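You operate a simulated robot arm through the tools that you are given. There is no shell and no other tool. Be economical: measure what you need, move in short steps, check, and stop when the job is done.

You run a simulated two-armed robot. Do the job below in one go: nothing can be reset, and whatever is moved stays where it is left.

TASK
Pick up the beaker that says "test elm" from the top of the workbench with one hand, pass it to the other hand and put it on the deck of the spill tray. Put two of the white pads from the top of the steel table on the top of the white bench. Take the level card and put it in the yellow tub. Any order will do. Set down upright: beaker.

It is judged by the outcome, as a careful person would: the job done as asked, and still so three seconds after it is handed in. It fails if anything else is knocked over, pushed out of place, dropped, spilled or broken.

THE ROBOT
Two 7-joint arms with two-finger parallel grippers on one trunk, on a base that drives. Base frame: it is fixed to the floor where the robot stands at the start and does not move with it; the origin is under the middle of the robot, x ahead of it, y to its left, z up; the surface under the hand at the start is at about z = 860. Readings come in mm, degrees, newtons and seconds.
The left shoulder is at the start at [80, 131, 947], the right one opposite. With the tool pointing down near the work surface each hand reaches from about 400 to 860 mm from the robot's upright axis, wherever it stands, measured 20 degrees to its own side. Places, roughly: deck of the spill tray (44x15 cm) [-1160, -1240, 320]; level card [-3000, 500, 1000]; top of the white bench [-3700, -1500, 800]; white pad (7x7x2 cm) [-5000, 300, 800]; yellow tub [-5250, -250, 750]. Payload 1.57 kg a hand.
The tool frame of a hand sits at the grasp point between the pads (the TCP): z along the fingers, y along the line on which they close. The tips reach 30 mm beyond it. Largest opening 110 mm; finger width 24, thickness 12; the body of the gripper, 48 by 112 mm, starts 78 mm behind the TCP.
Orientation is told as [roll, pitch, yaw] about the base's x, y, z axes, in that order, counted from this pose: with the fingers straight down and closing along the base's y, the tool's x points along the base's -x, its y along +y and its z along -z.

THE INTERFACE
- The arms move only by the tool play_rows. It takes "left_moves", "right_moves" or both (then of equal length, played together; a hand with none holds still); each is a list of rows, each an object of numbers (a shift or turn left out is 0, a gripper value left out holds the last): "dx", "dy", "dz": the shift along the base's x, y, z in mm; "wx", "wy", "wz": the turn, a rotation vector about the base's x, y, z in degrees. In form: [{"dx": .., "dy": .., "dz": .., "wx": .., "wy": .., "wz": ..}, ...]. A call has 1 to 8 rows; each row shifts and turns the commanded pose from where the row before left it. "left_gripper" and "right_gripper" are, for a hand that has rows, the gripper command, from -1 (shut) to 1 (fully open), values between in proportion, set as the call begins (left out, the last holds). Each row takes 0.2 s and may step no farther than 50 mm and 8.6 degrees from the row before; otherwise, or with a gripper value out of range, the whole call is refused. A pose out of reach is approached as far as the arm can. The call stops where the force on the tool passes 40 N (or 10 N more than at its start, if that is more) or the arm is blocked; 0.2 s more then pass. Each finger travels about 108 mm/s and halts on what it meets, pressing with about 43 N; the grip force reading is that of the motor and also rises with nothing between the fingers. The clock runs only during rows and for 0.2 s after the last one: add rows that do not move to give the fingers time. The reply holds the time, the measured pose of the TCP, the force on the tool along the base axes, the opening and the grip force, in the units named above and with some noise, with the torque about the TCP (base axes, N m) and any sound that the robot's microphone picked up, and new pictures: "views" is both (left out), scene, wrist or none (wrist: the cameras of the hands that moved).
- Cameras (640 x 400 px; columns grow to the right, rows downward): "scene" is now at [-49, -5.6, 1428.8]; the picture's right is [-0.07, -1.00, 0.00], its down [-0.48, 0.03, -0.87] and it looks along [0.87, -0.06, -0.49] (base axes); focal length 263 px, centre (320, 200). "left" rides on the left gripper at [70, -16, -141] in its tool frame; the picture's right is [0.23, 0.97, 0.00], its down [-0.86, 0.20, -0.48] and it looks along [-0.47, 0.11, 0.88] (tool axes); focal length 222 px, centre (320, 200). "right" rides on the right gripper at [70, 16, -141] in its tool frame; the picture's right is [-0.23, 0.97, 0.00], its down [-0.86, -0.20, -0.48] and it looks along [-0.47, -0.11, 0.88] (tool axes); focal length 222 px, centre (320, 200). There is no depth. A picture from a camera that has moved, and an enlarged one, comes with that camera's place and axes in the base frame and with its lens.
- base_move(legs): drives the robot by 1 to 6 legs, each [ahead, left, turn to the left] in mm, mm and degrees, along the robot's own axes; the way and the turn of a leg run together, so that a leg with both is an arc; at most 1500 mm and 180 degrees a leg. The arms and the cameras ride along, it lands a little off, and it stops where it bumps. It gives what a move gives, and a new picture of the scene camera.
- aim_head(pan, tilt): turns the head with the scene camera to pan (to the left, within 109 degrees either way) and tilt (down, from -29 to 69), counted from straight ahead of the robot. It gives what a move gives, and a new picture of the scene camera.
- enlarge(camera, box): a new picture of the part [left, top, right, bottom] of that camera's present view, enlarged. It takes no simulated time.
- sign_off(): hands the job in; it is judged then, once.

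Go step by step. Nothing tells you exact positions but the pictures and the camera data: compare them with the known pose of the tool, close in by small moves and look again before you grip or let go. The budget is 165 turns and 260 pictures, counting those below and the enlarged ones. Unless the task says otherwise, let go and move clear before handing in, and close with one line.

The tools are called after "Emit:" by a JSON object that holds its "op" and its "data". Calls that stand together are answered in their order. play_rows: Moves the arms, as the interface text tells. Its arguments: {"type":"object","properties":{"left_moves":{"type":"array"},"left_gripper":{"type":"number"},"right_moves":{"type":"array"},"right_gripper":{"type":"number"},"views":{"type":"string","enum":["both","scene","wrist","none"]}},"required":[]} The other tools are called the same way: base_move (legs) drives the base; aim_head (pan, tilt) turns the head that bears the scene camera; enlarge (camera, box) takes an enlarged picture of a part of a camera's view; sign_off () hands the job in.

At the start:

```text
clock: 0.0
left_eef_pos: [620.1, 243.6, 1084.1]
left_orientation: [0.1, 0.1, 0.0]
left_force: [0.4, -0.5, 0.7]
left_ft_torque: [0.02, -0.03, 0.03]
left_gripper_width: 109.9
left_gripper_force: 0.1
right_eef_pos: [647.0, -342.0, 1076.4]
right_orientation: [0.0, 0.0, -0.1]
right_force: [-0.5, 0.3, -0.2]
right_ft_torque: [0.0, 0.02, 0.01]
right_gripper_width: 109.8
right_gripper_force: 0.1
robot x, y, heading: [-0.1, -1.2, -0.2]
head pan, tilt: [-3.9, 29.0]
```

scene: 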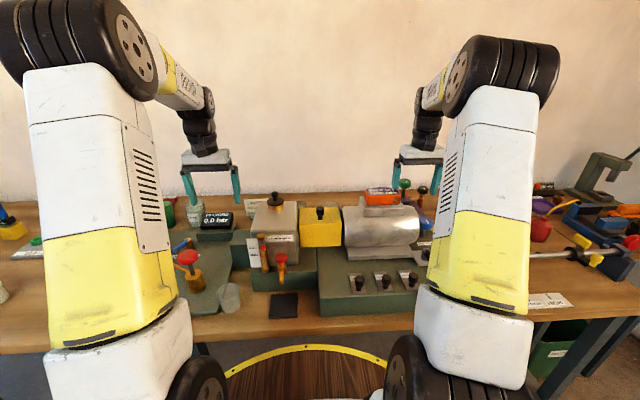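
right: 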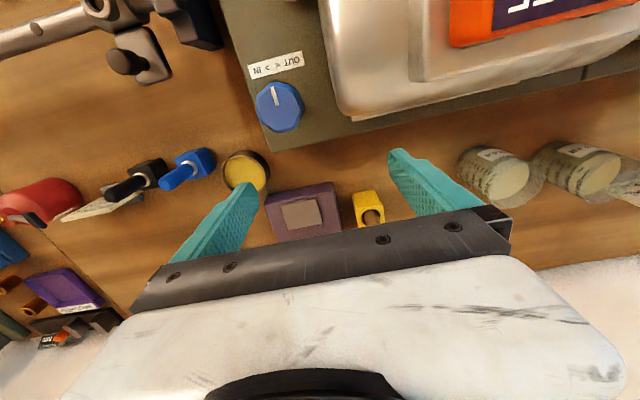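
left: 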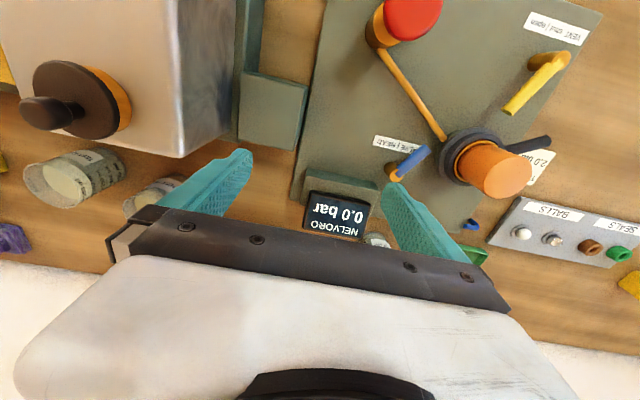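

I see several beakers behind the apparatus on the workbench. I'll enlarge the labels to find "test elm".

Emit:
{"op": "enlarge", "data": {"camera": "left", "box": [0, 120, 240, 270]}}

Emit:
{"op": "enlarge", "data": {"camera": "right", "box": [440, 120, 640, 245]}}

Emit:
{"op": "enlarge", "data": {"camera": "scene", "box": [140, 170, 460, 370]}}

```text
2.67 times, centred on (120, 195) of left
camera zoom: at [549.0, 227.4, 1225.6], right [-0.23, 0.97, 0.0], down [0.86, 0.2, 0.48], along [0.47, 0.11, -0.88], focal length 592 px, centre (853, 213)
```

zoom: 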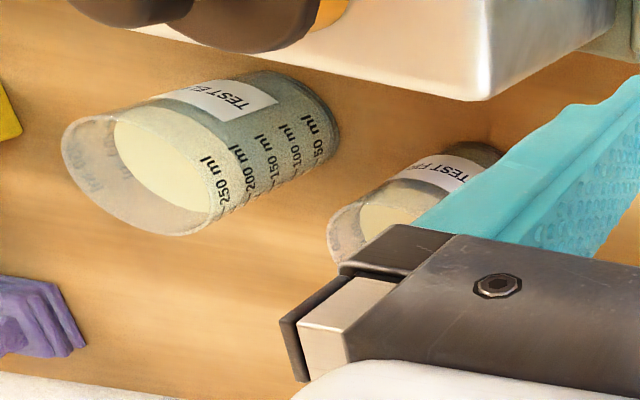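

```text
3.20 times, centred on (540, 182) of right
camera zoom: at [577.9, -325.3, 1217.4], right [0.23, 0.97, 0.0], down [0.86, -0.2, 0.48], along [0.47, -0.11, -0.88], focal length 711 px, centre (-384, 256)
```

zoom: 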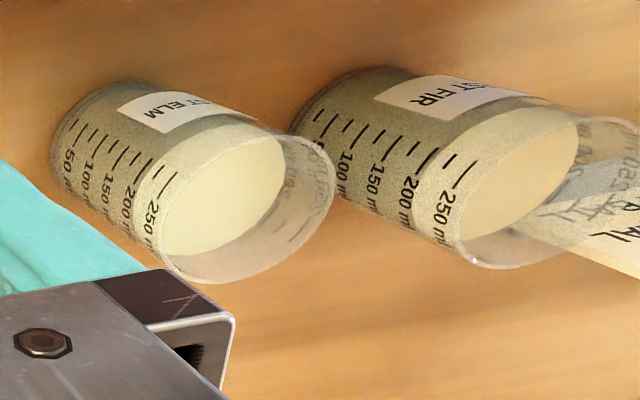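

```text
2.00 times, centred on (300, 270) of scene
camera zoom: at [-49.0, -5.6, 1428.8], right [-0.07, -1.0, 0.0], down [-0.48, 0.03, -0.87], along [0.87, -0.06, -0.49], focal length 527 px, centre (360, 60)
```

zoom: 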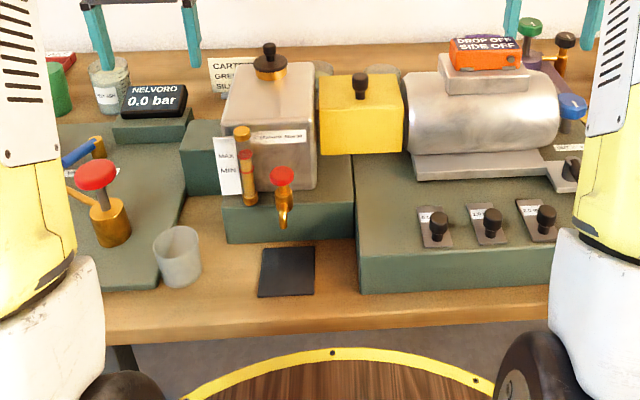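

The ELM beaker seems to stand near (762, -100), behind the equipment and almost full. I'll look around the room before moving.

Emit:
{"op": "aim_head", "data": {"pan": -105, "tilt": 25}}

Emit:
{"op": "aim_head", "data": {"pan": 105, "tilt": 25}}

Emit:
{"op": "aim_head", "data": {"pan": -12, "tilt": 35}}

```text
clock: 1.8
left_eef_pos: [620.1, 242.7, 1084.2]
left_orientation: [0.0, 0.0, 0.0]
left_force: [0.2, -0.4, -0.3]
left_ft_torque: [-0.03, -0.01, -0.01]
left_gripper_width: 109.9
left_gripper_force: 0.0
right_eef_pos: [648.6, -341.6, 1074.9]
right_orientation: [0.1, -0.1, 0.0]
right_force: [0.5, -0.3, 0.7]
right_ft_torque: [-0.01, -0.01, -0.03]
right_gripper_width: 109.7
right_gripper_force: 0.1
robot x, y, heading: [-2.8, 0.2, -0.0]
head pan, tilt: [-105.0, 25.0]
camera scene: at [-163.4, -88.4, 1435.3], right [-0.97, 0.26, 0.0], down [0.11, 0.41, -0.91], along [-0.23, -0.88, -0.42], focal length 263 px, centre (320, 200)
```

scene: 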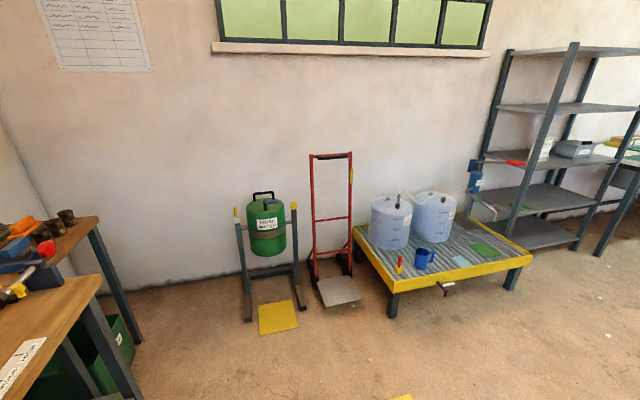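

```text
clock: 4.8
left_eef_pos: [620.1, 242.3, 1083.8]
left_orientation: [0.0, 0.0, 0.0]
left_force: [-0.5, -0.1, 0.7]
left_ft_torque: [-0.01, -0.04, 0.0]
left_gripper_width: 110.2
left_gripper_force: 0.2
right_eef_pos: [647.9, -342.2, 1075.7]
right_orientation: [0.0, 0.1, 0.0]
right_force: [-1.2, -0.7, -0.2]
right_ft_torque: [0.06, 0.01, -0.03]
right_gripper_width: 110.3
right_gripper_force: 0.1
robot x, y, heading: [-1.6, -0.0, 0.1]
head pan, tilt: [105.0, 25.0]
camera scene: at [-163.4, 89.6, 1435.3], right [0.97, 0.26, 0.0], down [0.11, -0.41, -0.91], along [-0.23, 0.88, -0.42], focal length 263 px, centre (320, 200)
```

scene: 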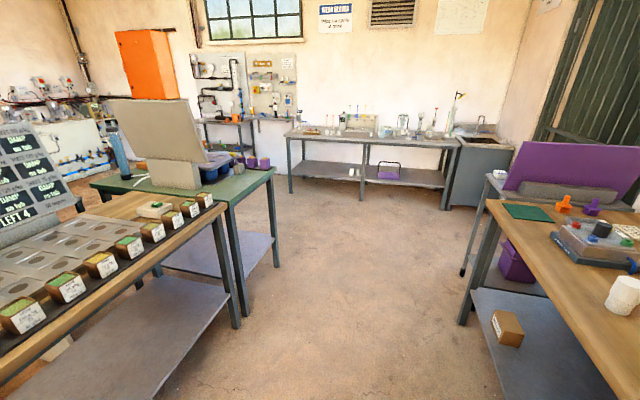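

```text
clock: 6.8
left_eef_pos: [620.3, 242.5, 1082.9]
left_orientation: [0.0, 0.0, 0.0]
left_force: [0.0, -1.2, 0.2]
left_ft_torque: [0.02, -0.03, 0.02]
left_gripper_width: 110.0
left_gripper_force: 0.1
right_eef_pos: [647.3, -341.9, 1076.5]
right_orientation: [0.0, 0.1, 0.1]
right_force: [-0.7, -0.5, 0.3]
right_ft_torque: [0.03, 0.01, -0.02]
right_gripper_width: 110.0
right_gripper_force: 0.2
robot x, y, heading: [-1.9, -0.1, -0.1]
head pan, tilt: [-12.0, 35.0]
camera scene: at [-53.4, -17.7, 1419.5], right [-0.21, -0.98, 0.0], down [-0.56, 0.12, -0.82], along [0.8, -0.17, -0.57], focal length 263 px, centre (320, 200)
```

scene: 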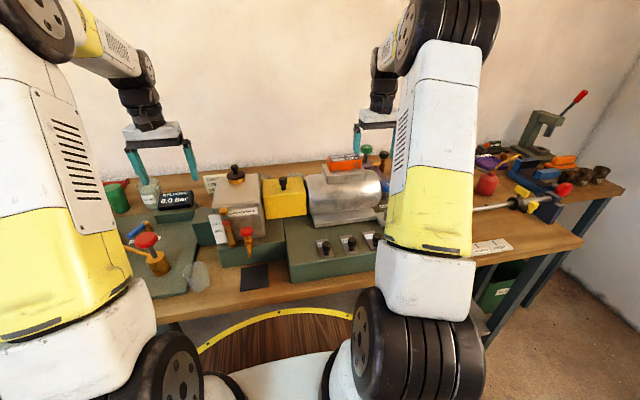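

The spill tray is to my right rear, with free space at its front edge. Next I raise the right hand and bring it over the ELM beaker to look down.

Emit:
{"op": "play_rows", "data": {"right_moves": [{"dz": 45}, {"dz": 45}, {"dx": 15, "dy": 40}, {"dx": 15, "dy": 40}, {"dx": 15, "dy": 40}, {"dx": 15, "dy": 40}, {"dx": 15, "dy": 40}, {"dx": 15, "dy": 40}], "right_gripper": 0.7}}

```text
clock: 8.6
left_eef_pos: [619.9, 242.0, 1082.7]
left_orientation: [0.1, 0.0, 0.0]
left_force: [1.3, -0.6, 0.6]
left_ft_torque: [0.04, -0.03, -0.03]
left_gripper_width: 109.8
left_gripper_force: 0.0
right_eef_pos: [737.3, -102.6, 1165.3]
right_orientation: [0.0, 0.0, -0.1]
right_force: [-0.1, -0.7, -0.3]
right_ft_torque: [0.05, -0.03, 0.02]
right_gripper_width: 93.6
right_gripper_force: 0.0
robot x, y, heading: [1.3, -1.1, 0.2]
head pan, tilt: [-12.0, 35.0]
camera scene: at [-53.7, -18.0, 1419.5], right [-0.21, -0.98, 0.0], down [-0.56, 0.12, -0.82], along [0.8, -0.17, -0.57], focal length 263 px, centre (320, 200)
camera right: at [667.7, -85.2, 1307.2], right [0.23, 0.97, 0.0], down [0.86, -0.2, 0.48], along [0.47, -0.11, -0.88], focal length 222 px, centre (320, 200)
```

scene: 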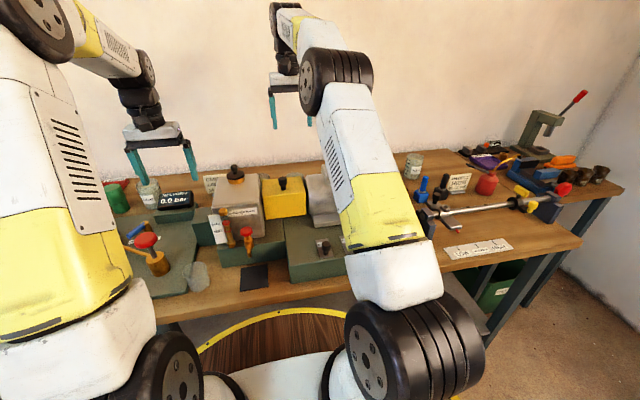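
right: 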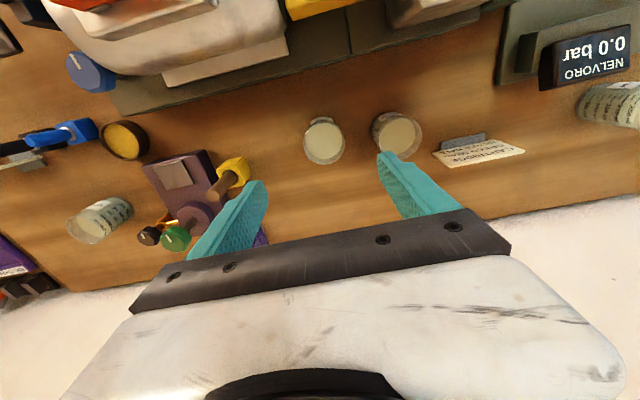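

Emit:
{"op": "enlarge", "data": {"camera": "right", "box": [260, 90, 460, 215]}}

```text
3.20 times, centred on (360, 152) of right
camera zoom: at [667.7, -85.2, 1307.2], right [0.23, 0.97, 0.0], down [0.86, -0.2, 0.48], along [0.47, -0.11, -0.88], focal length 711 px, centre (192, 352)
```

zoom: 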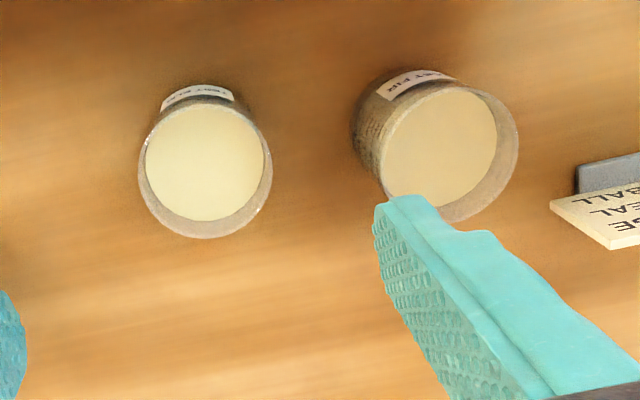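

Beaker rim centre comes out at about (757, -100), diameter 67 mm. Moving over it and down part way for a check.

Emit:
{"op": "play_rows", "data": {"right_moves": [{"dx": 20, "dy": 2}, {"dz": -45}, {"dz": -45}, {"dz": -45}, {"dz": -30}, {}], "views": "both"}}

```text
clock: 10.0
left_eef_pos: [619.2, 242.3, 1084.2]
left_orientation: [0.0, 0.1, 0.0]
left_force: [0.6, -0.7, -0.1]
left_ft_torque: [-0.01, 0.03, -0.01]
left_gripper_width: 109.7
left_gripper_force: 0.1
right_eef_pos: [750.9, -100.7, 998.4]
right_orientation: [0.1, 0.0, 0.0]
right_force: [0.4, 1.2, 0.1]
right_ft_torque: [-0.01, 0.02, -0.01]
right_gripper_width: 93.5
right_gripper_force: 0.1
right hand out of reach, approached as far as the arm can: row 1
robot x, y, heading: [-2.6, 0.2, 0.3]
head pan, tilt: [-12.0, 35.0]
camera scene: at [-53.4, -17.7, 1419.5], right [-0.21, -0.98, 0.0], down [-0.56, 0.12, -0.82], along [0.8, -0.17, -0.57], focal length 263 px, centre (320, 200)
camera right: at [681.6, -84.0, 1140.9], right [0.23, 0.97, 0.0], down [0.86, -0.2, 0.48], along [0.47, -0.11, -0.88], focal length 222 px, centre (320, 200)
```

scene: 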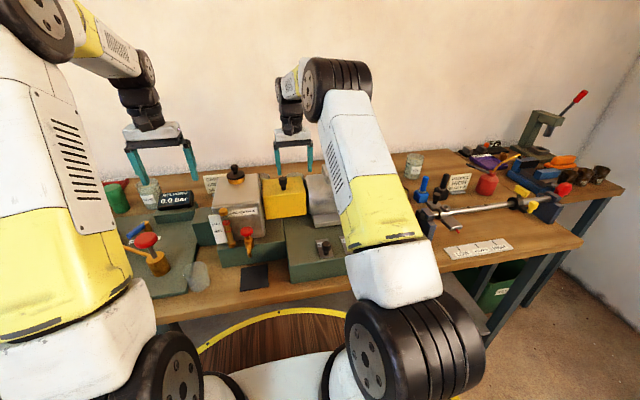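
right: 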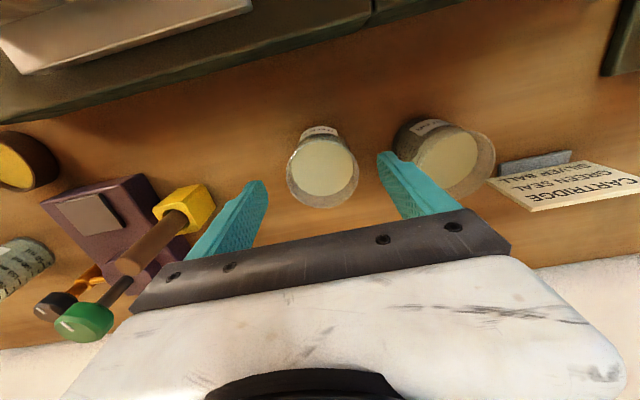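

Aligned well: rim at about (753, -99). Lowering around the beaker to grip.

Emit:
{"op": "play_rows", "data": {"right_moves": [{"dx": 3, "dy": 1, "dz": -25}, {"dz": -30}, {"dz": -20}, {}], "views": "both"}}

```text
clock: 11.0
left_eef_pos: [620.2, 243.6, 1083.7]
left_orientation: [0.0, 0.0, 0.0]
left_force: [0.3, 0.6, -0.4]
left_ft_torque: [-0.05, 0.03, -0.03]
left_gripper_width: 110.1
left_gripper_force: 0.0
right_eef_pos: [754.4, -98.9, 924.4]
right_orientation: [0.0, 0.0, 0.1]
right_force: [0.1, -0.3, -0.3]
right_ft_torque: [0.02, 0.02, 0.0]
right_gripper_width: 93.4
right_gripper_force: 0.0
robot x, y, heading: [-2.5, -2.5, -0.2]
head pan, tilt: [-12.0, 35.0]
camera scene: at [-53.4, -17.7, 1419.5], right [-0.21, -0.98, 0.0], down [-0.56, 0.12, -0.82], along [0.8, -0.17, -0.57], focal length 263 px, centre (320, 200)
camera right: at [684.8, -82.9, 1066.6], right [0.23, 0.97, 0.0], down [0.85, -0.2, 0.48], along [0.47, -0.11, -0.88], focal length 222 px, centre (320, 200)
```

scene: 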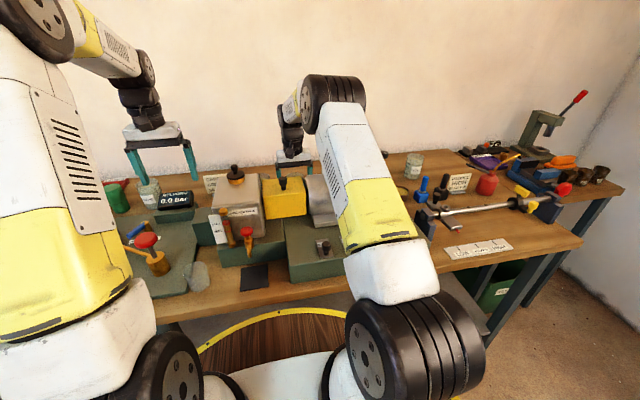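
right: 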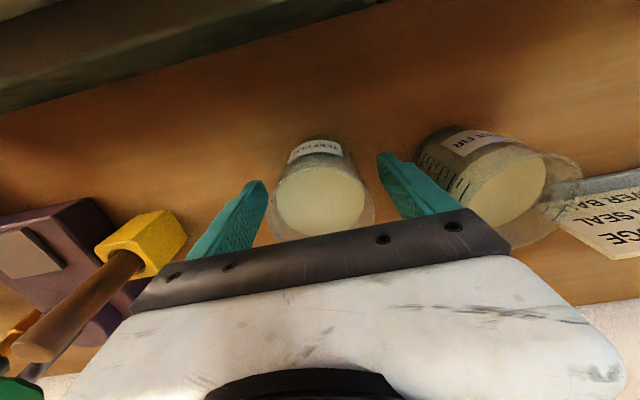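

Emit:
{"op": "play_rows", "data": {"right_moves": [{"dz": -6}, {}, {}, {}, {}], "right_gripper": -1, "views": "wrist"}}

```text
clock: 12.2
left_eef_pos: [619.0, 242.1, 1083.4]
left_orientation: [-0.1, 0.0, 0.0]
left_force: [0.2, 0.6, 0.4]
left_ft_torque: [-0.01, 0.03, -0.01]
left_gripper_width: 109.9
left_gripper_force: 0.2
right_eef_pos: [755.6, -99.5, 920.5]
right_orientation: [-0.1, -0.3, -0.1]
right_force: [1.8, -1.5, 32.1]
right_ft_torque: [-0.13, 0.12, 0.04]
right_gripper_width: 67.1
right_gripper_force: 43.2
robot x, y, heading: [-0.8, -3.7, 0.1]
head pan, tilt: [-12.0, 35.0]
camera right: at [684.3, -83.0, 1062.6], right [0.23, 0.97, 0.0], down [0.85, -0.2, 0.48], along [0.47, -0.11, -0.88], focal length 222 px, centre (320, 200)
```

right: 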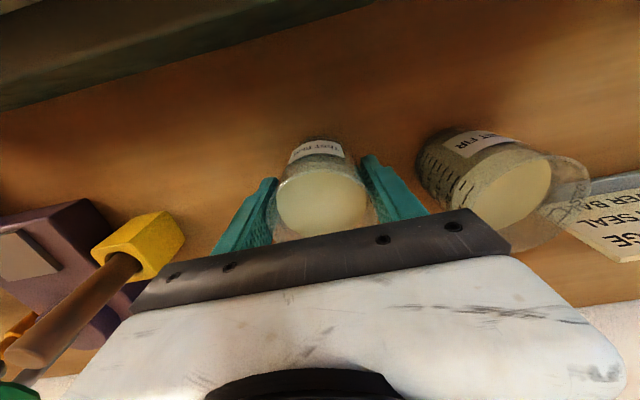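

Gripped at 67 mm; lifting gently.

Emit:
{"op": "play_rows", "data": {"right_moves": [{"dz": 6}, {"dz": 12}, {"dz": 20}, {"dz": 30}, {"dz": 30}, {}], "views": "both"}}

```text
clock: 13.6
left_eef_pos: [620.0, 243.2, 1083.3]
left_orientation: [0.0, -0.1, 0.1]
left_force: [0.5, -0.1, -0.8]
left_ft_torque: [0.02, -0.03, 0.0]
left_gripper_width: 109.8
left_gripper_force: 0.1
right_eef_pos: [754.0, -100.3, 1016.5]
right_orientation: [0.0, 0.1, 0.0]
right_force: [0.3, 0.2, -2.6]
right_ft_torque: [0.01, -0.01, -0.01]
right_gripper_width: 66.7
right_gripper_force: 43.0
robot x, y, heading: [0.1, -1.4, -0.0]
head pan, tilt: [-12.0, 35.0]
camera scene: at [-53.3, -17.7, 1419.5], right [-0.21, -0.98, 0.0], down [-0.56, 0.12, -0.82], along [0.8, -0.17, -0.57], focal length 263 px, centre (320, 200)
camera right: at [685.4, -83.2, 1158.8], right [0.23, 0.97, 0.0], down [0.86, -0.2, 0.48], along [0.47, -0.11, -0.88], focal length 222 px, centre (320, 200)
```

scene: 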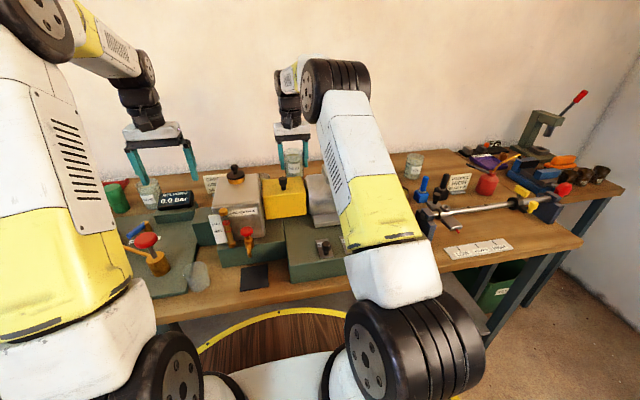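
right: 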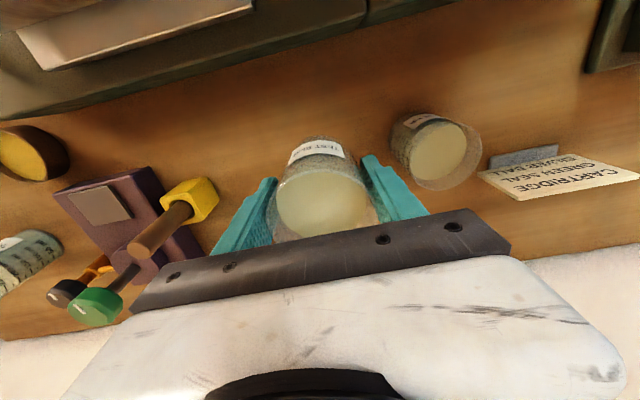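

Emit:
{"op": "enlarge", "data": {"camera": "right", "box": [260, 120, 400, 208]}}

```text
4.55 times, centred on (330, 164) of right
camera zoom: at [685.4, -83.2, 1158.8], right [0.23, 0.97, 0.0], down [0.86, -0.2, 0.48], along [0.47, -0.11, -0.88], focal length 1010 px, centre (274, 364)
```

zoom: 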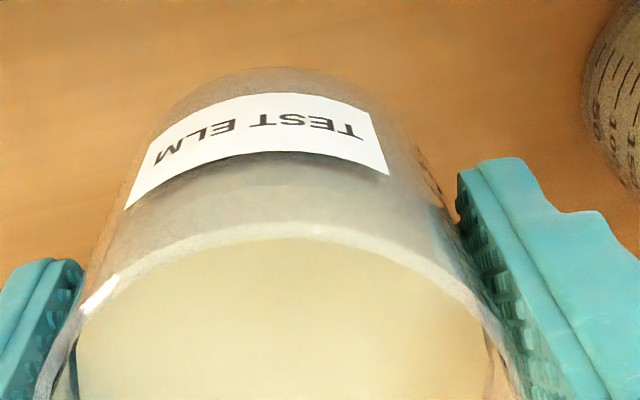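

Confirmed "TEST ELM". I'll raise it and back the base away from the bench for a clear handover.

Emit:
{"op": "play_rows", "data": {"right_moves": [{"dz": 40}, {"dz": 40}, {"dx": -15, "dz": 35}, {"dx": -25}, {"dx": -25}, {}], "views": "none"}}

Emit:
{"op": "base_move", "data": {"legs": [[-400, 0, 0]]}}

```text
clock: 15.0
left_eef_pos: [619.9, 243.1, 1083.4]
left_orientation: [0.0, 0.0, 0.0]
left_force: [0.7, -0.3, -0.1]
left_ft_torque: [-0.03, -0.02, -0.01]
left_gripper_width: 110.2
left_gripper_force: 0.1
right_eef_pos: [689.0, -98.3, 1132.2]
right_orientation: [0.0, 0.0, 0.0]
right_force: [1.7, -0.7, -1.8]
right_ft_torque: [-0.03, 0.03, -0.03]
right_gripper_width: 67.0
right_gripper_force: 42.7
robot x, y, heading: [0.3, 3.0, -0.3]
head pan, tilt: [-12.0, 35.0]
```

```text
clock: 17.5
left_eef_pos: [218.9, 241.9, 1083.4]
left_orientation: [0.0, 0.0, -0.2]
left_force: [0.8, 0.1, -0.2]
left_ft_torque: [0.03, -0.01, -0.03]
left_gripper_width: 110.1
left_gripper_force: 0.1
right_eef_pos: [287.0, -99.9, 1132.4]
right_orientation: [0.0, 0.0, -0.1]
right_force: [0.9, 0.3, -2.9]
right_ft_torque: [-0.02, 0.08, 0.01]
right_gripper_width: 67.0
right_gripper_force: 43.1
robot x, y, heading: [-402.5, 2.6, -0.2]
head pan, tilt: [-12.0, 35.0]
camera scene: at [-455.4, -17.0, 1419.5], right [-0.21, -0.98, 0.0], down [-0.56, 0.12, -0.82], along [0.8, -0.17, -0.57], focal length 263 px, centre (320, 200)
```

scene: 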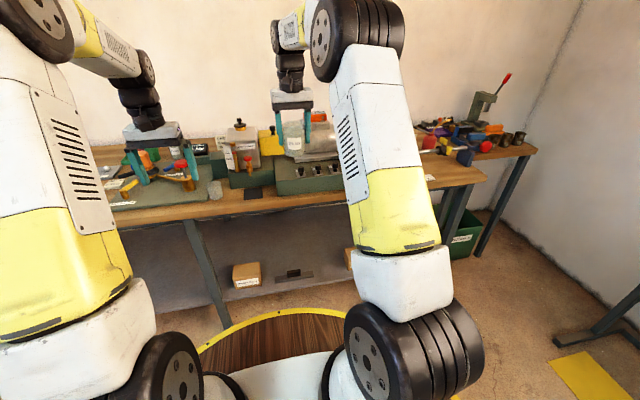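

Now I'll turn the right hand 45° with the beaker and pitch the left hand so it can approach from the left-front, tilted about 35° below horizontal.

Emit:
{"op": "play_rows", "data": {"right_moves": [{"dx": -4, "dy": 8, "wz": 6.5}, {"dx": -4, "dy": 8, "wz": 6.5}, {"dx": -4, "dy": 8, "wz": 6.5}, {"dx": -4, "dy": 9, "wz": 6.5}, {"dx": -4, "dy": 9, "wz": 6.5}, {"dx": -4, "dy": 9, "wz": 6.5}, {"dx": -5, "dy": 9, "wz": 6}], "left_moves": [{"dx": -7, "dz": 17, "wy": -7.9}, {"dx": -7, "dz": 17, "wy": -7.9}, {"dx": -7, "dz": 17, "wy": -7.9}, {"dx": -7, "dz": 17, "wy": -7.9}, {"dx": -7, "dz": 17, "wy": -7.9}, {"dx": -7, "dz": 17, "wy": -7.9}, {"dx": -7, "dz": 17, "wy": -7.6}], "left_gripper": 1, "views": "scene"}}

```text
clock: 19.1
left_eef_pos: [169.4, 242.4, 1202.7]
left_orientation: [0.2, -55.1, -0.4]
left_force: [0.5, 0.0, 0.2]
left_ft_torque: [0.01, -0.01, 0.01]
left_gripper_width: 109.7
left_gripper_force: 0.0
right_eef_pos: [258.9, -38.8, 1132.6]
right_orientation: [0.1, -0.1, 45.0]
right_force: [0.9, -0.5, -3.2]
right_ft_torque: [-0.01, 0.05, -0.03]
right_gripper_width: 66.9
right_gripper_force: 42.6
robot x, y, heading: [-402.6, -0.6, -0.1]
head pan, tilt: [-12.0, 35.0]
camera scene: at [-455.2, -17.1, 1419.5], right [-0.21, -0.98, 0.0], down [-0.56, 0.12, -0.82], along [0.8, -0.17, -0.57], focal length 263 px, centre (320, 200)
```

scene: 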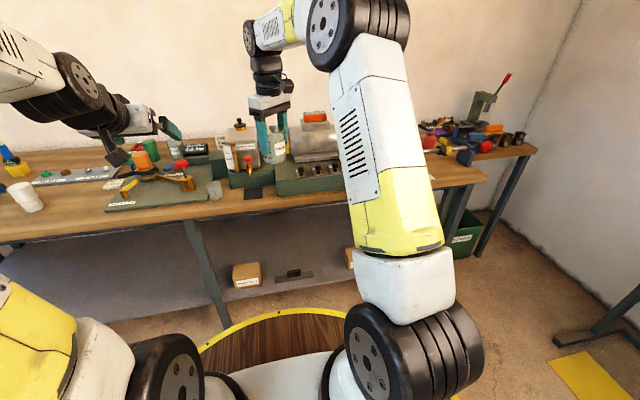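

Emit:
{"op": "play_rows", "data": {"left_moves": [{"dy": -10, "wz": -7.5}, {"dy": -15, "wz": -7.5}, {"dy": -20, "wz": -7.5}, {"dy": -20, "wz": -7.5}, {"dy": -25, "wz": -7.5}, {"dy": -25, "wz": -7.5}, {"dy": -30}], "views": "both"}}

```text
clock: 20.7
left_eef_pos: [169.6, 97.1, 1202.5]
left_orientation: [0.2, -55.0, -45.2]
left_force: [-0.3, -0.4, -0.1]
left_ft_torque: [0.01, -0.01, -0.02]
left_gripper_width: 109.9
left_gripper_force: 0.1
right_eef_pos: [257.8, -39.4, 1134.0]
right_orientation: [0.0, -0.1, 44.9]
right_force: [0.0, 0.9, -2.3]
right_ft_torque: [-0.03, 0.0, -0.01]
right_gripper_width: 66.9
right_gripper_force: 43.2
robot x, y, heading: [-401.4, 4.4, -0.1]
head pan, tilt: [-12.0, 35.0]
camera scene: at [-455.6, -16.7, 1419.5], right [-0.21, -0.98, 0.0], down [-0.56, 0.12, -0.82], along [0.8, -0.17, -0.57], focal length 263 px, centre (320, 200)
camera left: at [47.4, 196.4, 1227.3], right [0.6, 0.78, -0.18], down [0.21, 0.07, 0.98], along [0.77, -0.62, -0.12], focal length 222 px, centre (320, 200)
```

scene: 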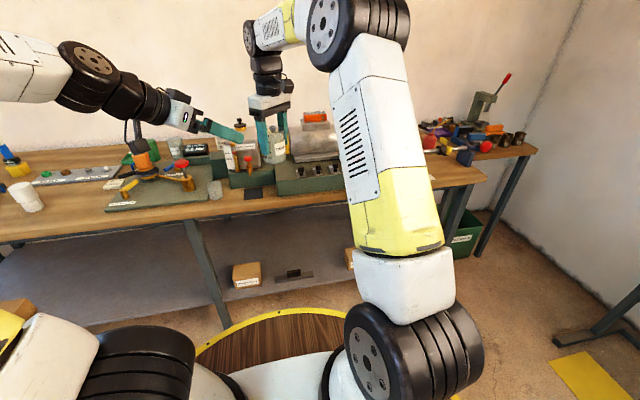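
left: 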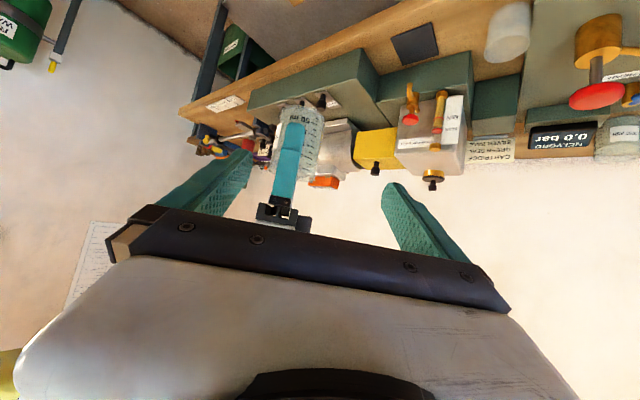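

The picture agrees with the expected beaker place. Moving to the pre-grasp line and part of the approach.

Emit:
{"op": "play_rows", "data": {"left_moves": [{"dx": 7, "dy": -31, "dz": -4}, {"dx": 7, "dy": -31, "dz": -4}, {"dx": 17, "dy": -17, "dz": -17}, {"dx": 17, "dy": -17, "dz": -17}, {}], "views": "both"}}

```text
clock: 21.9
left_eef_pos: [216.1, 1.5, 1161.3]
left_orientation: [0.2, -55.0, -45.2]
left_force: [-1.2, 0.7, -0.5]
left_ft_torque: [0.01, 0.0, 0.0]
left_gripper_width: 110.1
left_gripper_force: 0.0
right_eef_pos: [258.5, -38.0, 1132.8]
right_orientation: [-0.1, 0.0, 44.8]
right_force: [0.6, -0.3, -1.8]
right_ft_torque: [0.01, 0.03, -0.05]
right_gripper_width: 66.9
right_gripper_force: 43.2
robot x, y, heading: [-402.5, 1.1, 0.1]
head pan, tilt: [-12.0, 35.0]
camera scene: at [-455.5, -17.0, 1419.5], right [-0.21, -0.98, 0.0], down [-0.56, 0.12, -0.82], along [0.8, -0.17, -0.57], focal length 263 px, centre (320, 200)
camera left: at [94.6, 100.8, 1185.0], right [0.6, 0.78, -0.18], down [0.21, 0.07, 0.98], along [0.77, -0.62, -0.12], focal length 222 px, centre (320, 200)
```

scene: 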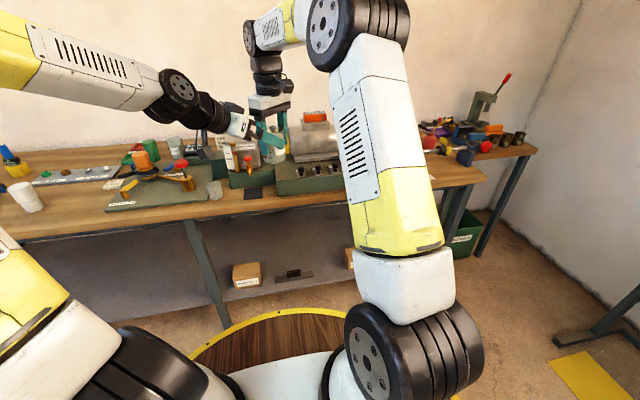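
left: 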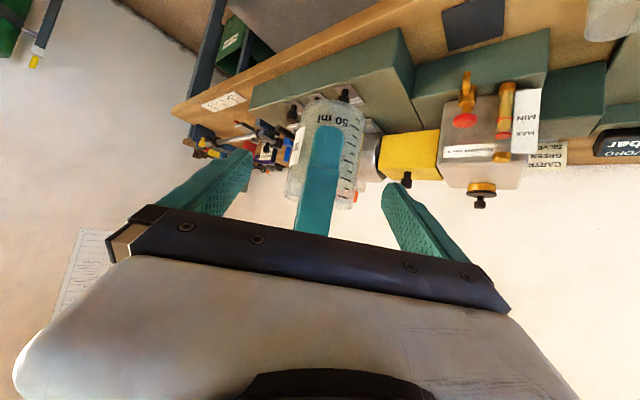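

Emit:
{"op": "play_rows", "data": {"left_moves": [{"dx": 12, "dy": -11.5, "dz": -14}, {"dx": 12, "dy": -11.5, "dz": -13}, {"dx": 12, "dy": -11.5, "dz": -13}, {}], "views": "both"}}

Emit:
{"op": "enlarge", "data": {"camera": "scene", "box": [200, 60, 360, 180]}}

```text
clock: 22.9
left_eef_pos: [227.8, -15.3, 1137.9]
left_orientation: [-0.7, -54.0, -45.6]
left_force: [0.7, 0.1, 0.3]
left_ft_torque: [0.01, 0.0, -0.03]
left_gripper_width: 109.9
left_gripper_force: 0.1
left hand out of reach, approached as far as the arm can: row 1, 2, 3
right_eef_pos: [258.9, -38.3, 1133.3]
right_orientation: [0.0, 0.0, 44.8]
right_force: [0.0, 0.5, -2.6]
right_ft_torque: [-0.03, 0.0, 0.0]
right_gripper_width: 66.8
right_gripper_force: 43.0
robot x, y, heading: [-401.7, 1.3, -0.2]
head pan, tilt: [-12.0, 35.0]
camera scene: at [-455.5, -17.0, 1419.5], right [-0.21, -0.98, 0.0], down [-0.56, 0.12, -0.82], along [0.8, -0.17, -0.57], focal length 263 px, centre (320, 200)
camera left: at [107.7, 86.0, 1165.7], right [0.61, 0.77, -0.19], down [0.23, 0.06, 0.97], along [0.76, -0.63, -0.14], focal length 222 px, centre (320, 200)
```

scene: 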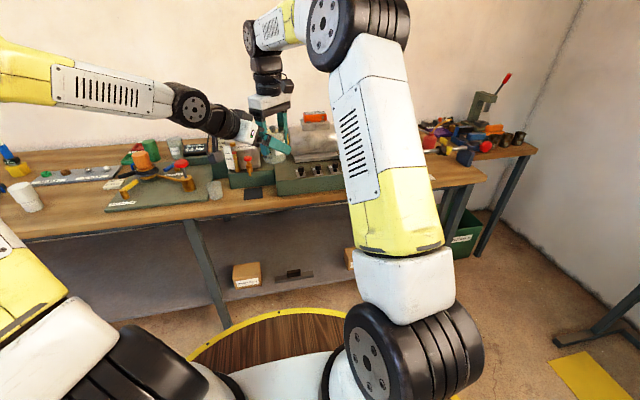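
left: 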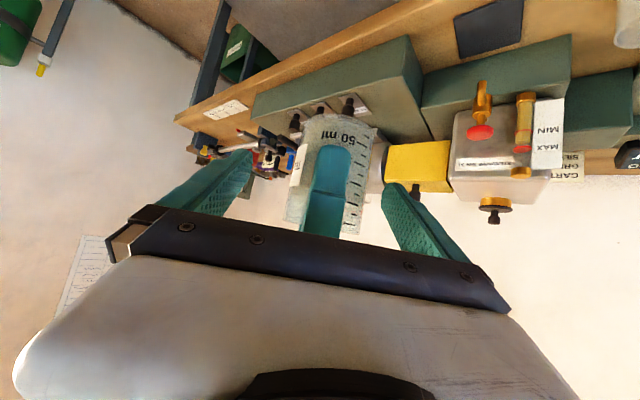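

```text
3.33 times, centred on (280, 120) of scene
camera zoom: at [-455.5, -17.0, 1419.5], right [-0.21, -0.98, 0.0], down [-0.56, 0.12, -0.82], along [0.8, -0.17, -0.57], focal length 878 px, centre (453, 467)
```

zoom: 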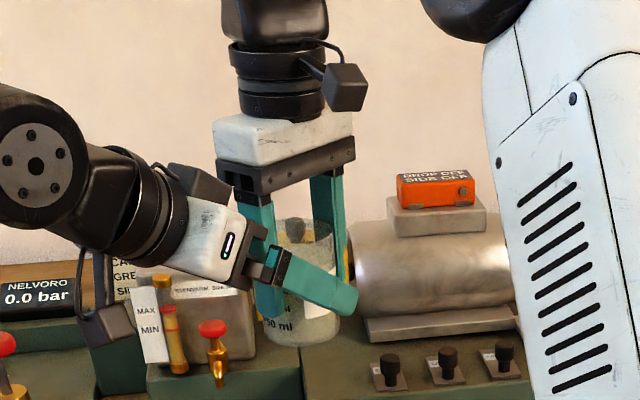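

The left arm hits its reach limit about 30 mm short. I'll bring both hands closer to the robot, then bring the beaker into the left fingers with the right hand.

Emit:
{"op": "play_rows", "data": {"left_moves": [{"dx": -34, "dy": 26, "dz": 17}, {"dx": -25, "dy": 16}, {"dx": -25, "dy": 16}, {}], "right_moves": [{"dx": -10, "dy": 8}, {"dx": -25, "dy": 16}, {"dx": -25, "dy": 16}, {}], "views": "wrist"}}

```text
clock: 23.9
left_eef_pos: [143.2, 43.5, 1156.2]
left_orientation: [0.2, -55.1, -45.4]
left_force: [-0.1, -0.1, -0.3]
left_ft_torque: [0.01, 0.04, 0.0]
left_gripper_width: 110.0
left_gripper_force: 0.0
right_eef_pos: [197.3, 2.1, 1132.0]
right_orientation: [-0.1, 0.0, 44.8]
right_force: [0.2, -0.2, -3.0]
right_ft_torque: [0.0, 0.01, 0.01]
right_gripper_width: 66.9
right_gripper_force: 43.1
robot x, y, heading: [-401.2, 3.8, -0.1]
head pan, tilt: [-12.0, 35.0]
camera right: at [136.8, -35.9, 1274.0], right [-0.53, 0.85, 0.0], down [0.75, 0.46, 0.48], along [0.41, 0.25, -0.88], focal length 222 px, centre (320, 200)
camera left: at [20.3, 142.1, 1180.2], right [0.6, 0.78, -0.18], down [0.21, 0.07, 0.98], along [0.77, -0.62, -0.12], focal length 222 px, centre (320, 200)
```

right: 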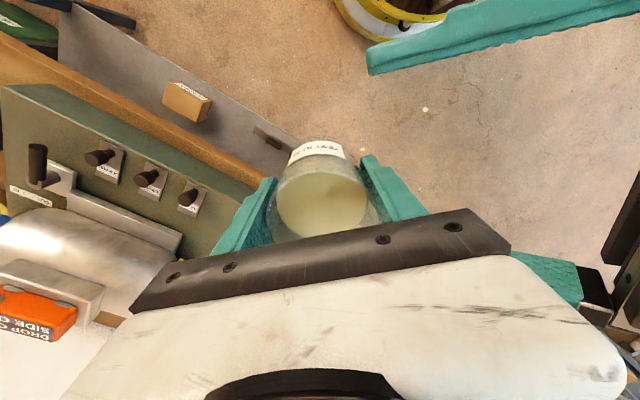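
left: 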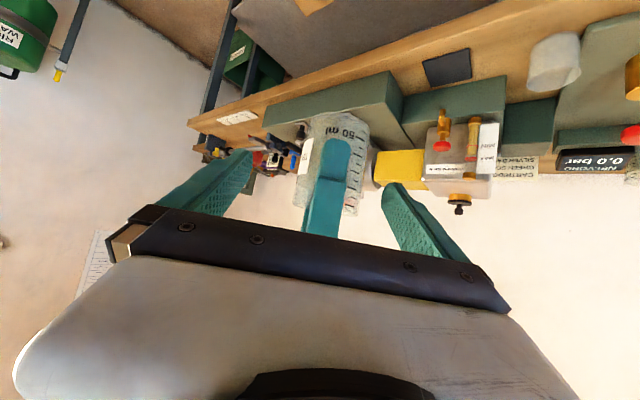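

Emit:
{"op": "play_rows", "data": {"left_moves": [{"dx": 20, "dy": -8, "dz": -12}, {"dx": 14, "dy": -14, "dz": -12}, {"dx": 14, "dy": -14, "dz": -12}, {}], "views": "both"}}

Emit:
{"op": "enlarge", "data": {"camera": "scene", "box": [180, 60, 340, 180]}}

```text
clock: 24.9
left_eef_pos: [191.5, 5.4, 1119.9]
left_orientation: [0.1, -55.0, -45.3]
left_force: [-8.6, 2.2, 1.1]
left_ft_torque: [-0.18, -0.61, 0.14]
left_gripper_width: 110.0
left_gripper_force: 0.1
right_eef_pos: [197.5, 0.7, 1132.7]
right_orientation: [0.0, 0.0, 44.8]
right_force: [8.0, -3.9, -4.3]
right_ft_torque: [0.1, 0.51, -0.11]
right_gripper_width: 66.7
right_gripper_force: 42.9
robot x, y, heading: [-403.2, -1.3, -0.3]
head pan, tilt: [-12.0, 35.0]
camera scene: at [-455.6, -17.0, 1419.5], right [-0.21, -0.98, 0.0], down [-0.56, 0.12, -0.82], along [0.8, -0.17, -0.57], focal length 263 px, centre (320, 200)
camera left: at [69.6, 105.3, 1144.4], right [0.6, 0.78, -0.18], down [0.21, 0.07, 0.98], along [0.77, -0.62, -0.12], focal length 222 px, centre (320, 200)
```

scene: 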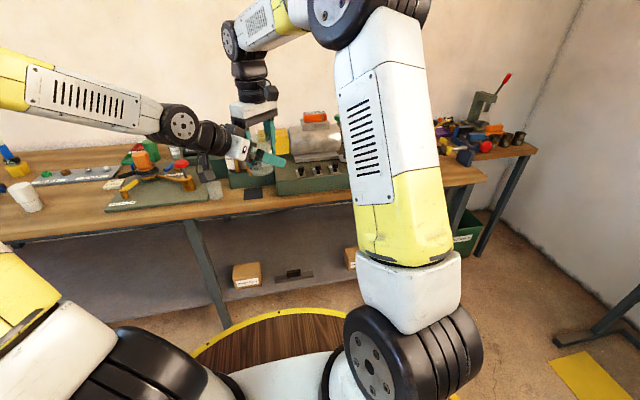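
left: 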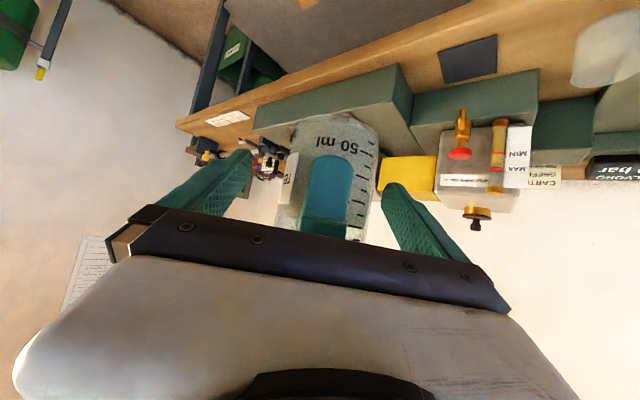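

```text
3.33 times, centred on (260, 120) of scene
camera zoom: at [-455.6, -17.0, 1419.5], right [-0.21, -0.98, 0.0], down [-0.56, 0.12, -0.82], along [0.8, -0.17, -0.57], focal length 878 px, centre (520, 467)
```

zoom: 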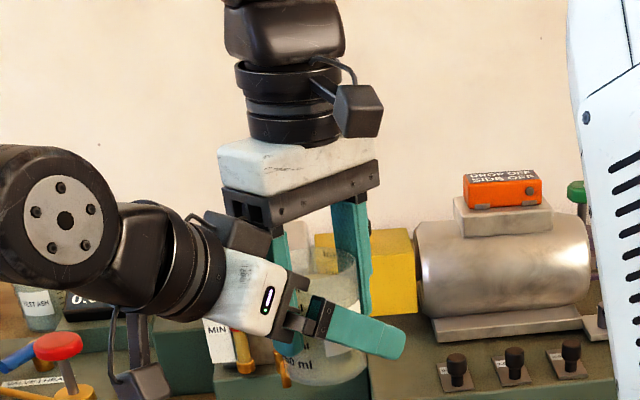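

There's a slight touch (8 N) of the left palm on the right finger; I back off a few mm and then close the left hand.

Emit:
{"op": "play_rows", "data": {"left_moves": [{"dx": -2.5, "dy": 5, "dz": 3}, {}], "views": "none"}}

Emit:
{"op": "play_rows", "data": {"left_moves": [{}, {}, {}, {}], "left_gripper": -1, "views": "wrist"}}

```text
clock: 25.5
left_eef_pos: [189.2, 10.9, 1123.0]
left_orientation: [0.2, -55.0, -45.2]
left_force: [-0.3, -0.2, -1.1]
left_ft_torque: [-0.03, -0.02, 0.01]
left_gripper_width: 110.1
left_gripper_force: 0.0
right_eef_pos: [199.2, 1.1, 1133.2]
right_orientation: [0.1, 0.0, 44.9]
right_force: [-0.3, 0.2, -2.8]
right_ft_torque: [0.01, 0.01, 0.01]
right_gripper_width: 66.7
right_gripper_force: 43.3
robot x, y, heading: [-402.7, 1.6, -0.1]
head pan, tilt: [-12.0, 35.0]
```

```text
clock: 26.5
left_eef_pos: [191.2, 13.2, 1122.9]
left_orientation: [0.1, -54.9, -44.8]
left_force: [31.8, 17.1, -4.8]
left_ft_torque: [-0.4, 0.87, 0.03]
left_gripper_width: 65.9
left_gripper_force: 42.7
right_eef_pos: [196.3, 0.4, 1132.4]
right_orientation: [0.1, 0.3, 45.0]
right_force: [-31.6, -17.4, 4.5]
right_ft_torque: [0.3, -0.53, 0.45]
right_gripper_width: 66.9
right_gripper_force: 42.7
robot x, y, heading: [-403.2, 0.6, 0.1]
head pan, tilt: [-12.0, 35.0]
camera left: at [67.7, 111.6, 1147.7], right [0.59, 0.78, -0.19], down [0.21, 0.07, 0.98], along [0.78, -0.62, -0.12], focal length 222 px, centre (320, 200)
```

left: 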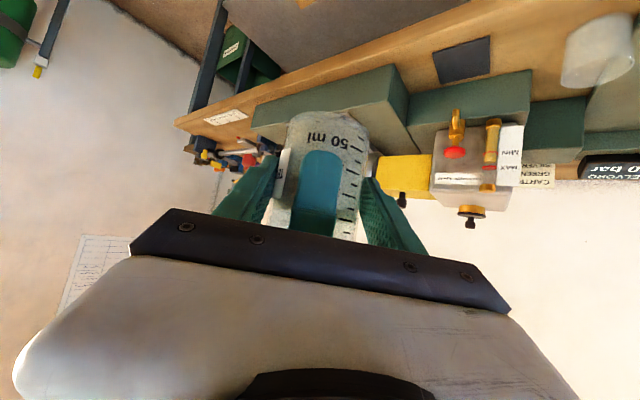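

Left hand has it (65.9 mm). I'll relieve the sideways strain before opening the right hand.

Emit:
{"op": "play_rows", "data": {"left_moves": [{"dx": 2, "dy": 1.5}, {}], "views": "none"}}

```text
clock: 27.1
left_eef_pos: [191.8, 12.7, 1124.0]
left_orientation: [0.2, -55.0, -45.1]
left_force: [23.0, 17.5, 0.1]
left_ft_torque: [-0.41, 0.41, 0.24]
left_gripper_width: 65.9
left_gripper_force: 43.0
right_eef_pos: [197.7, 0.2, 1131.6]
right_orientation: [0.0, 0.3, 44.8]
right_force: [-24.3, -17.5, -0.4]
right_ft_torque: [0.29, -0.2, 0.13]
right_gripper_width: 67.0
right_gripper_force: 42.7
robot x, y, heading: [-401.8, -3.6, -0.1]
head pan, tilt: [-12.0, 35.0]
```

Emit:
{"op": "play_rows", "data": {"left_moves": [{"dx": 3, "dy": 3}, {"dx": 1.5, "dy": 2}, {}], "views": "none"}}

```text
clock: 27.9
left_eef_pos: [194.7, 13.5, 1122.8]
left_orientation: [0.3, -55.0, -45.9]
left_force: [-22.2, 0.1, 14.7]
left_ft_torque: [-0.02, -0.99, -0.31]
left_gripper_width: 65.9
left_gripper_force: 42.9
right_eef_pos: [200.0, 1.5, 1131.6]
right_orientation: [-0.1, -0.1, 44.9]
right_force: [20.9, 0.1, -16.9]
right_ft_torque: [-0.18, 0.7, 0.08]
right_gripper_width: 67.0
right_gripper_force: 43.1
robot x, y, heading: [-400.3, 1.3, -0.2]
head pan, tilt: [-12.0, 35.0]
```

Emit:
{"op": "play_rows", "data": {"left_moves": [{"dx": -2, "dy": 0, "dz": 0.7}, {}], "views": "none"}}

```text
clock: 28.5
left_eef_pos: [191.9, 15.9, 1122.5]
left_orientation: [0.2, -55.1, -45.5]
left_force: [-20.2, -10.6, 13.4]
left_ft_torque: [0.25, -0.24, -0.84]
left_gripper_width: 66.0
left_gripper_force: 42.8
right_eef_pos: [198.4, 2.8, 1133.2]
right_orientation: [0.0, -0.2, 45.1]
right_force: [20.1, 11.1, -15.2]
right_ft_torque: [-0.26, 0.0, 0.54]
right_gripper_width: 66.9
right_gripper_force: 43.2
robot x, y, heading: [-397.6, -3.0, -0.1]
head pan, tilt: [-12.0, 35.0]
```

Emit:
{"op": "play_rows", "data": {"left_moves": [{"dx": -1.5, "dy": -2, "dz": 1.5}, {}], "views": "none"}}

```text
clock: 29.1
left_eef_pos: [191.0, 14.1, 1123.6]
left_orientation: [0.2, -54.9, -45.2]
left_force: [-9.4, -14.0, -0.6]
left_ft_torque: [0.07, -0.38, -0.37]
left_gripper_width: 66.1
left_gripper_force: 42.7
right_eef_pos: [196.9, 3.3, 1133.4]
right_orientation: [0.0, -0.1, 44.9]
right_force: [8.4, 14.6, -0.1]
right_ft_torque: [0.1, 0.27, 0.17]
right_gripper_width: 67.0
right_gripper_force: 43.1
robot x, y, heading: [-400.5, -1.7, -0.2]
head pan, tilt: [-12.0, 35.0]
```

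Strain is low now. I open the right hand only a few mm (the left palm is close) and lift it straight off.

Emit:
{"op": "play_rows", "data": {"right_moves": [{}, {}], "right_gripper": 0.34, "views": "scene"}}

Emit:
{"op": "enlarge", "data": {"camera": "scene", "box": [180, 60, 340, 180]}}

```text
clock: 29.7
left_eef_pos: [192.2, 14.9, 1123.7]
left_orientation: [0.2, -55.1, -45.1]
left_force: [-0.6, 0.1, -0.7]
left_ft_torque: [0.02, 0.02, -0.02]
left_gripper_width: 65.9
left_gripper_force: 43.2
right_eef_pos: [197.7, 1.3, 1132.3]
right_orientation: [0.0, 0.1, 44.8]
right_force: [0.5, -0.6, 0.1]
right_ft_torque: [-0.03, 0.02, 0.02]
right_gripper_width: 73.5
right_gripper_force: 0.0
robot x, y, heading: [-400.9, 1.1, -0.2]
head pan, tilt: [-12.0, 35.0]
camera scene: at [-455.5, -17.0, 1419.5], right [-0.21, -0.98, 0.0], down [-0.56, 0.12, -0.82], along [0.8, -0.17, -0.57], focal length 263 px, centre (320, 200)
```

scene: 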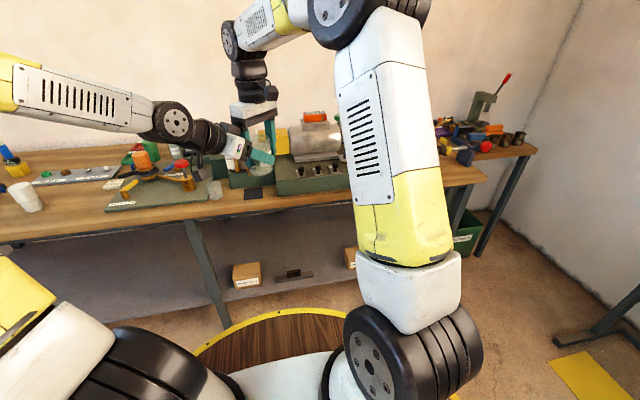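

```text
3.33 times, centred on (260, 120) of scene
camera zoom: at [-455.5, -17.0, 1419.5], right [-0.21, -0.98, 0.0], down [-0.56, 0.12, -0.82], along [0.8, -0.17, -0.57], focal length 878 px, centre (520, 467)
```

zoom: 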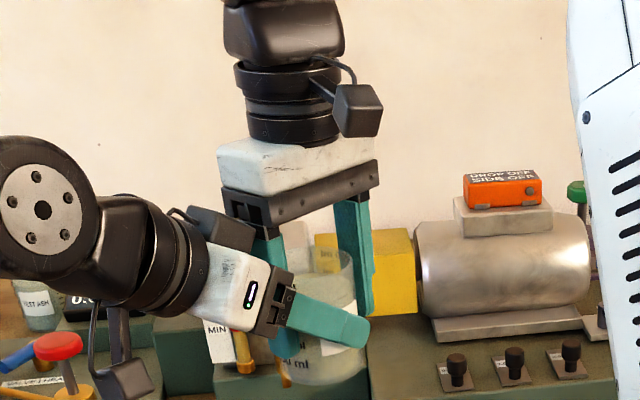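

Emit:
{"op": "play_rows", "data": {"right_moves": [{"dz": 10}, {"dz": 20}, {"dz": 25}, {"dz": 35}, {"dz": 40}, {"dx": 25, "dy": -30}, {"dx": 25, "dy": -40}], "views": "both"}}

```text
clock: 31.3
left_eef_pos: [190.8, 15.3, 1124.5]
left_orientation: [0.2, -54.9, -45.2]
left_force: [0.0, 0.5, 0.3]
left_ft_torque: [0.0, 0.01, 0.01]
left_gripper_width: 65.9
left_gripper_force: 42.8
right_eef_pos: [247.3, -68.5, 1262.2]
right_orientation: [0.0, 0.1, 44.9]
right_force: [-0.5, 0.6, 0.2]
right_ft_torque: [-0.04, -0.07, -0.02]
right_gripper_width: 73.8
right_gripper_force: 0.0
robot x, y, heading: [-399.6, 0.2, -0.2]
head pan, tilt: [-12.0, 35.0]
camera scene: at [-455.8, -16.7, 1419.5], right [-0.21, -0.98, 0.0], down [-0.56, 0.12, -0.82], along [0.8, -0.17, -0.57], focal length 263 px, centre (320, 200)
camera right: at [187.0, -106.3, 1404.2], right [-0.53, 0.85, 0.0], down [0.75, 0.46, 0.48], along [0.41, 0.25, -0.88], focal length 222 px, centre (320, 200)
```

scene: 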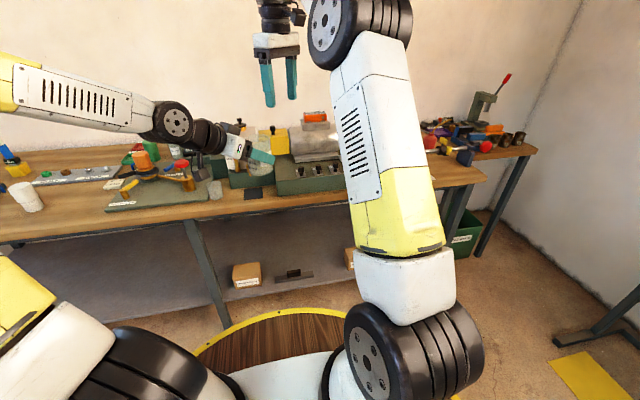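
right: 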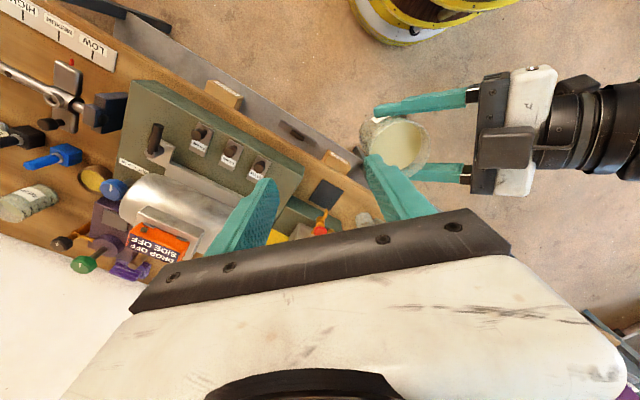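

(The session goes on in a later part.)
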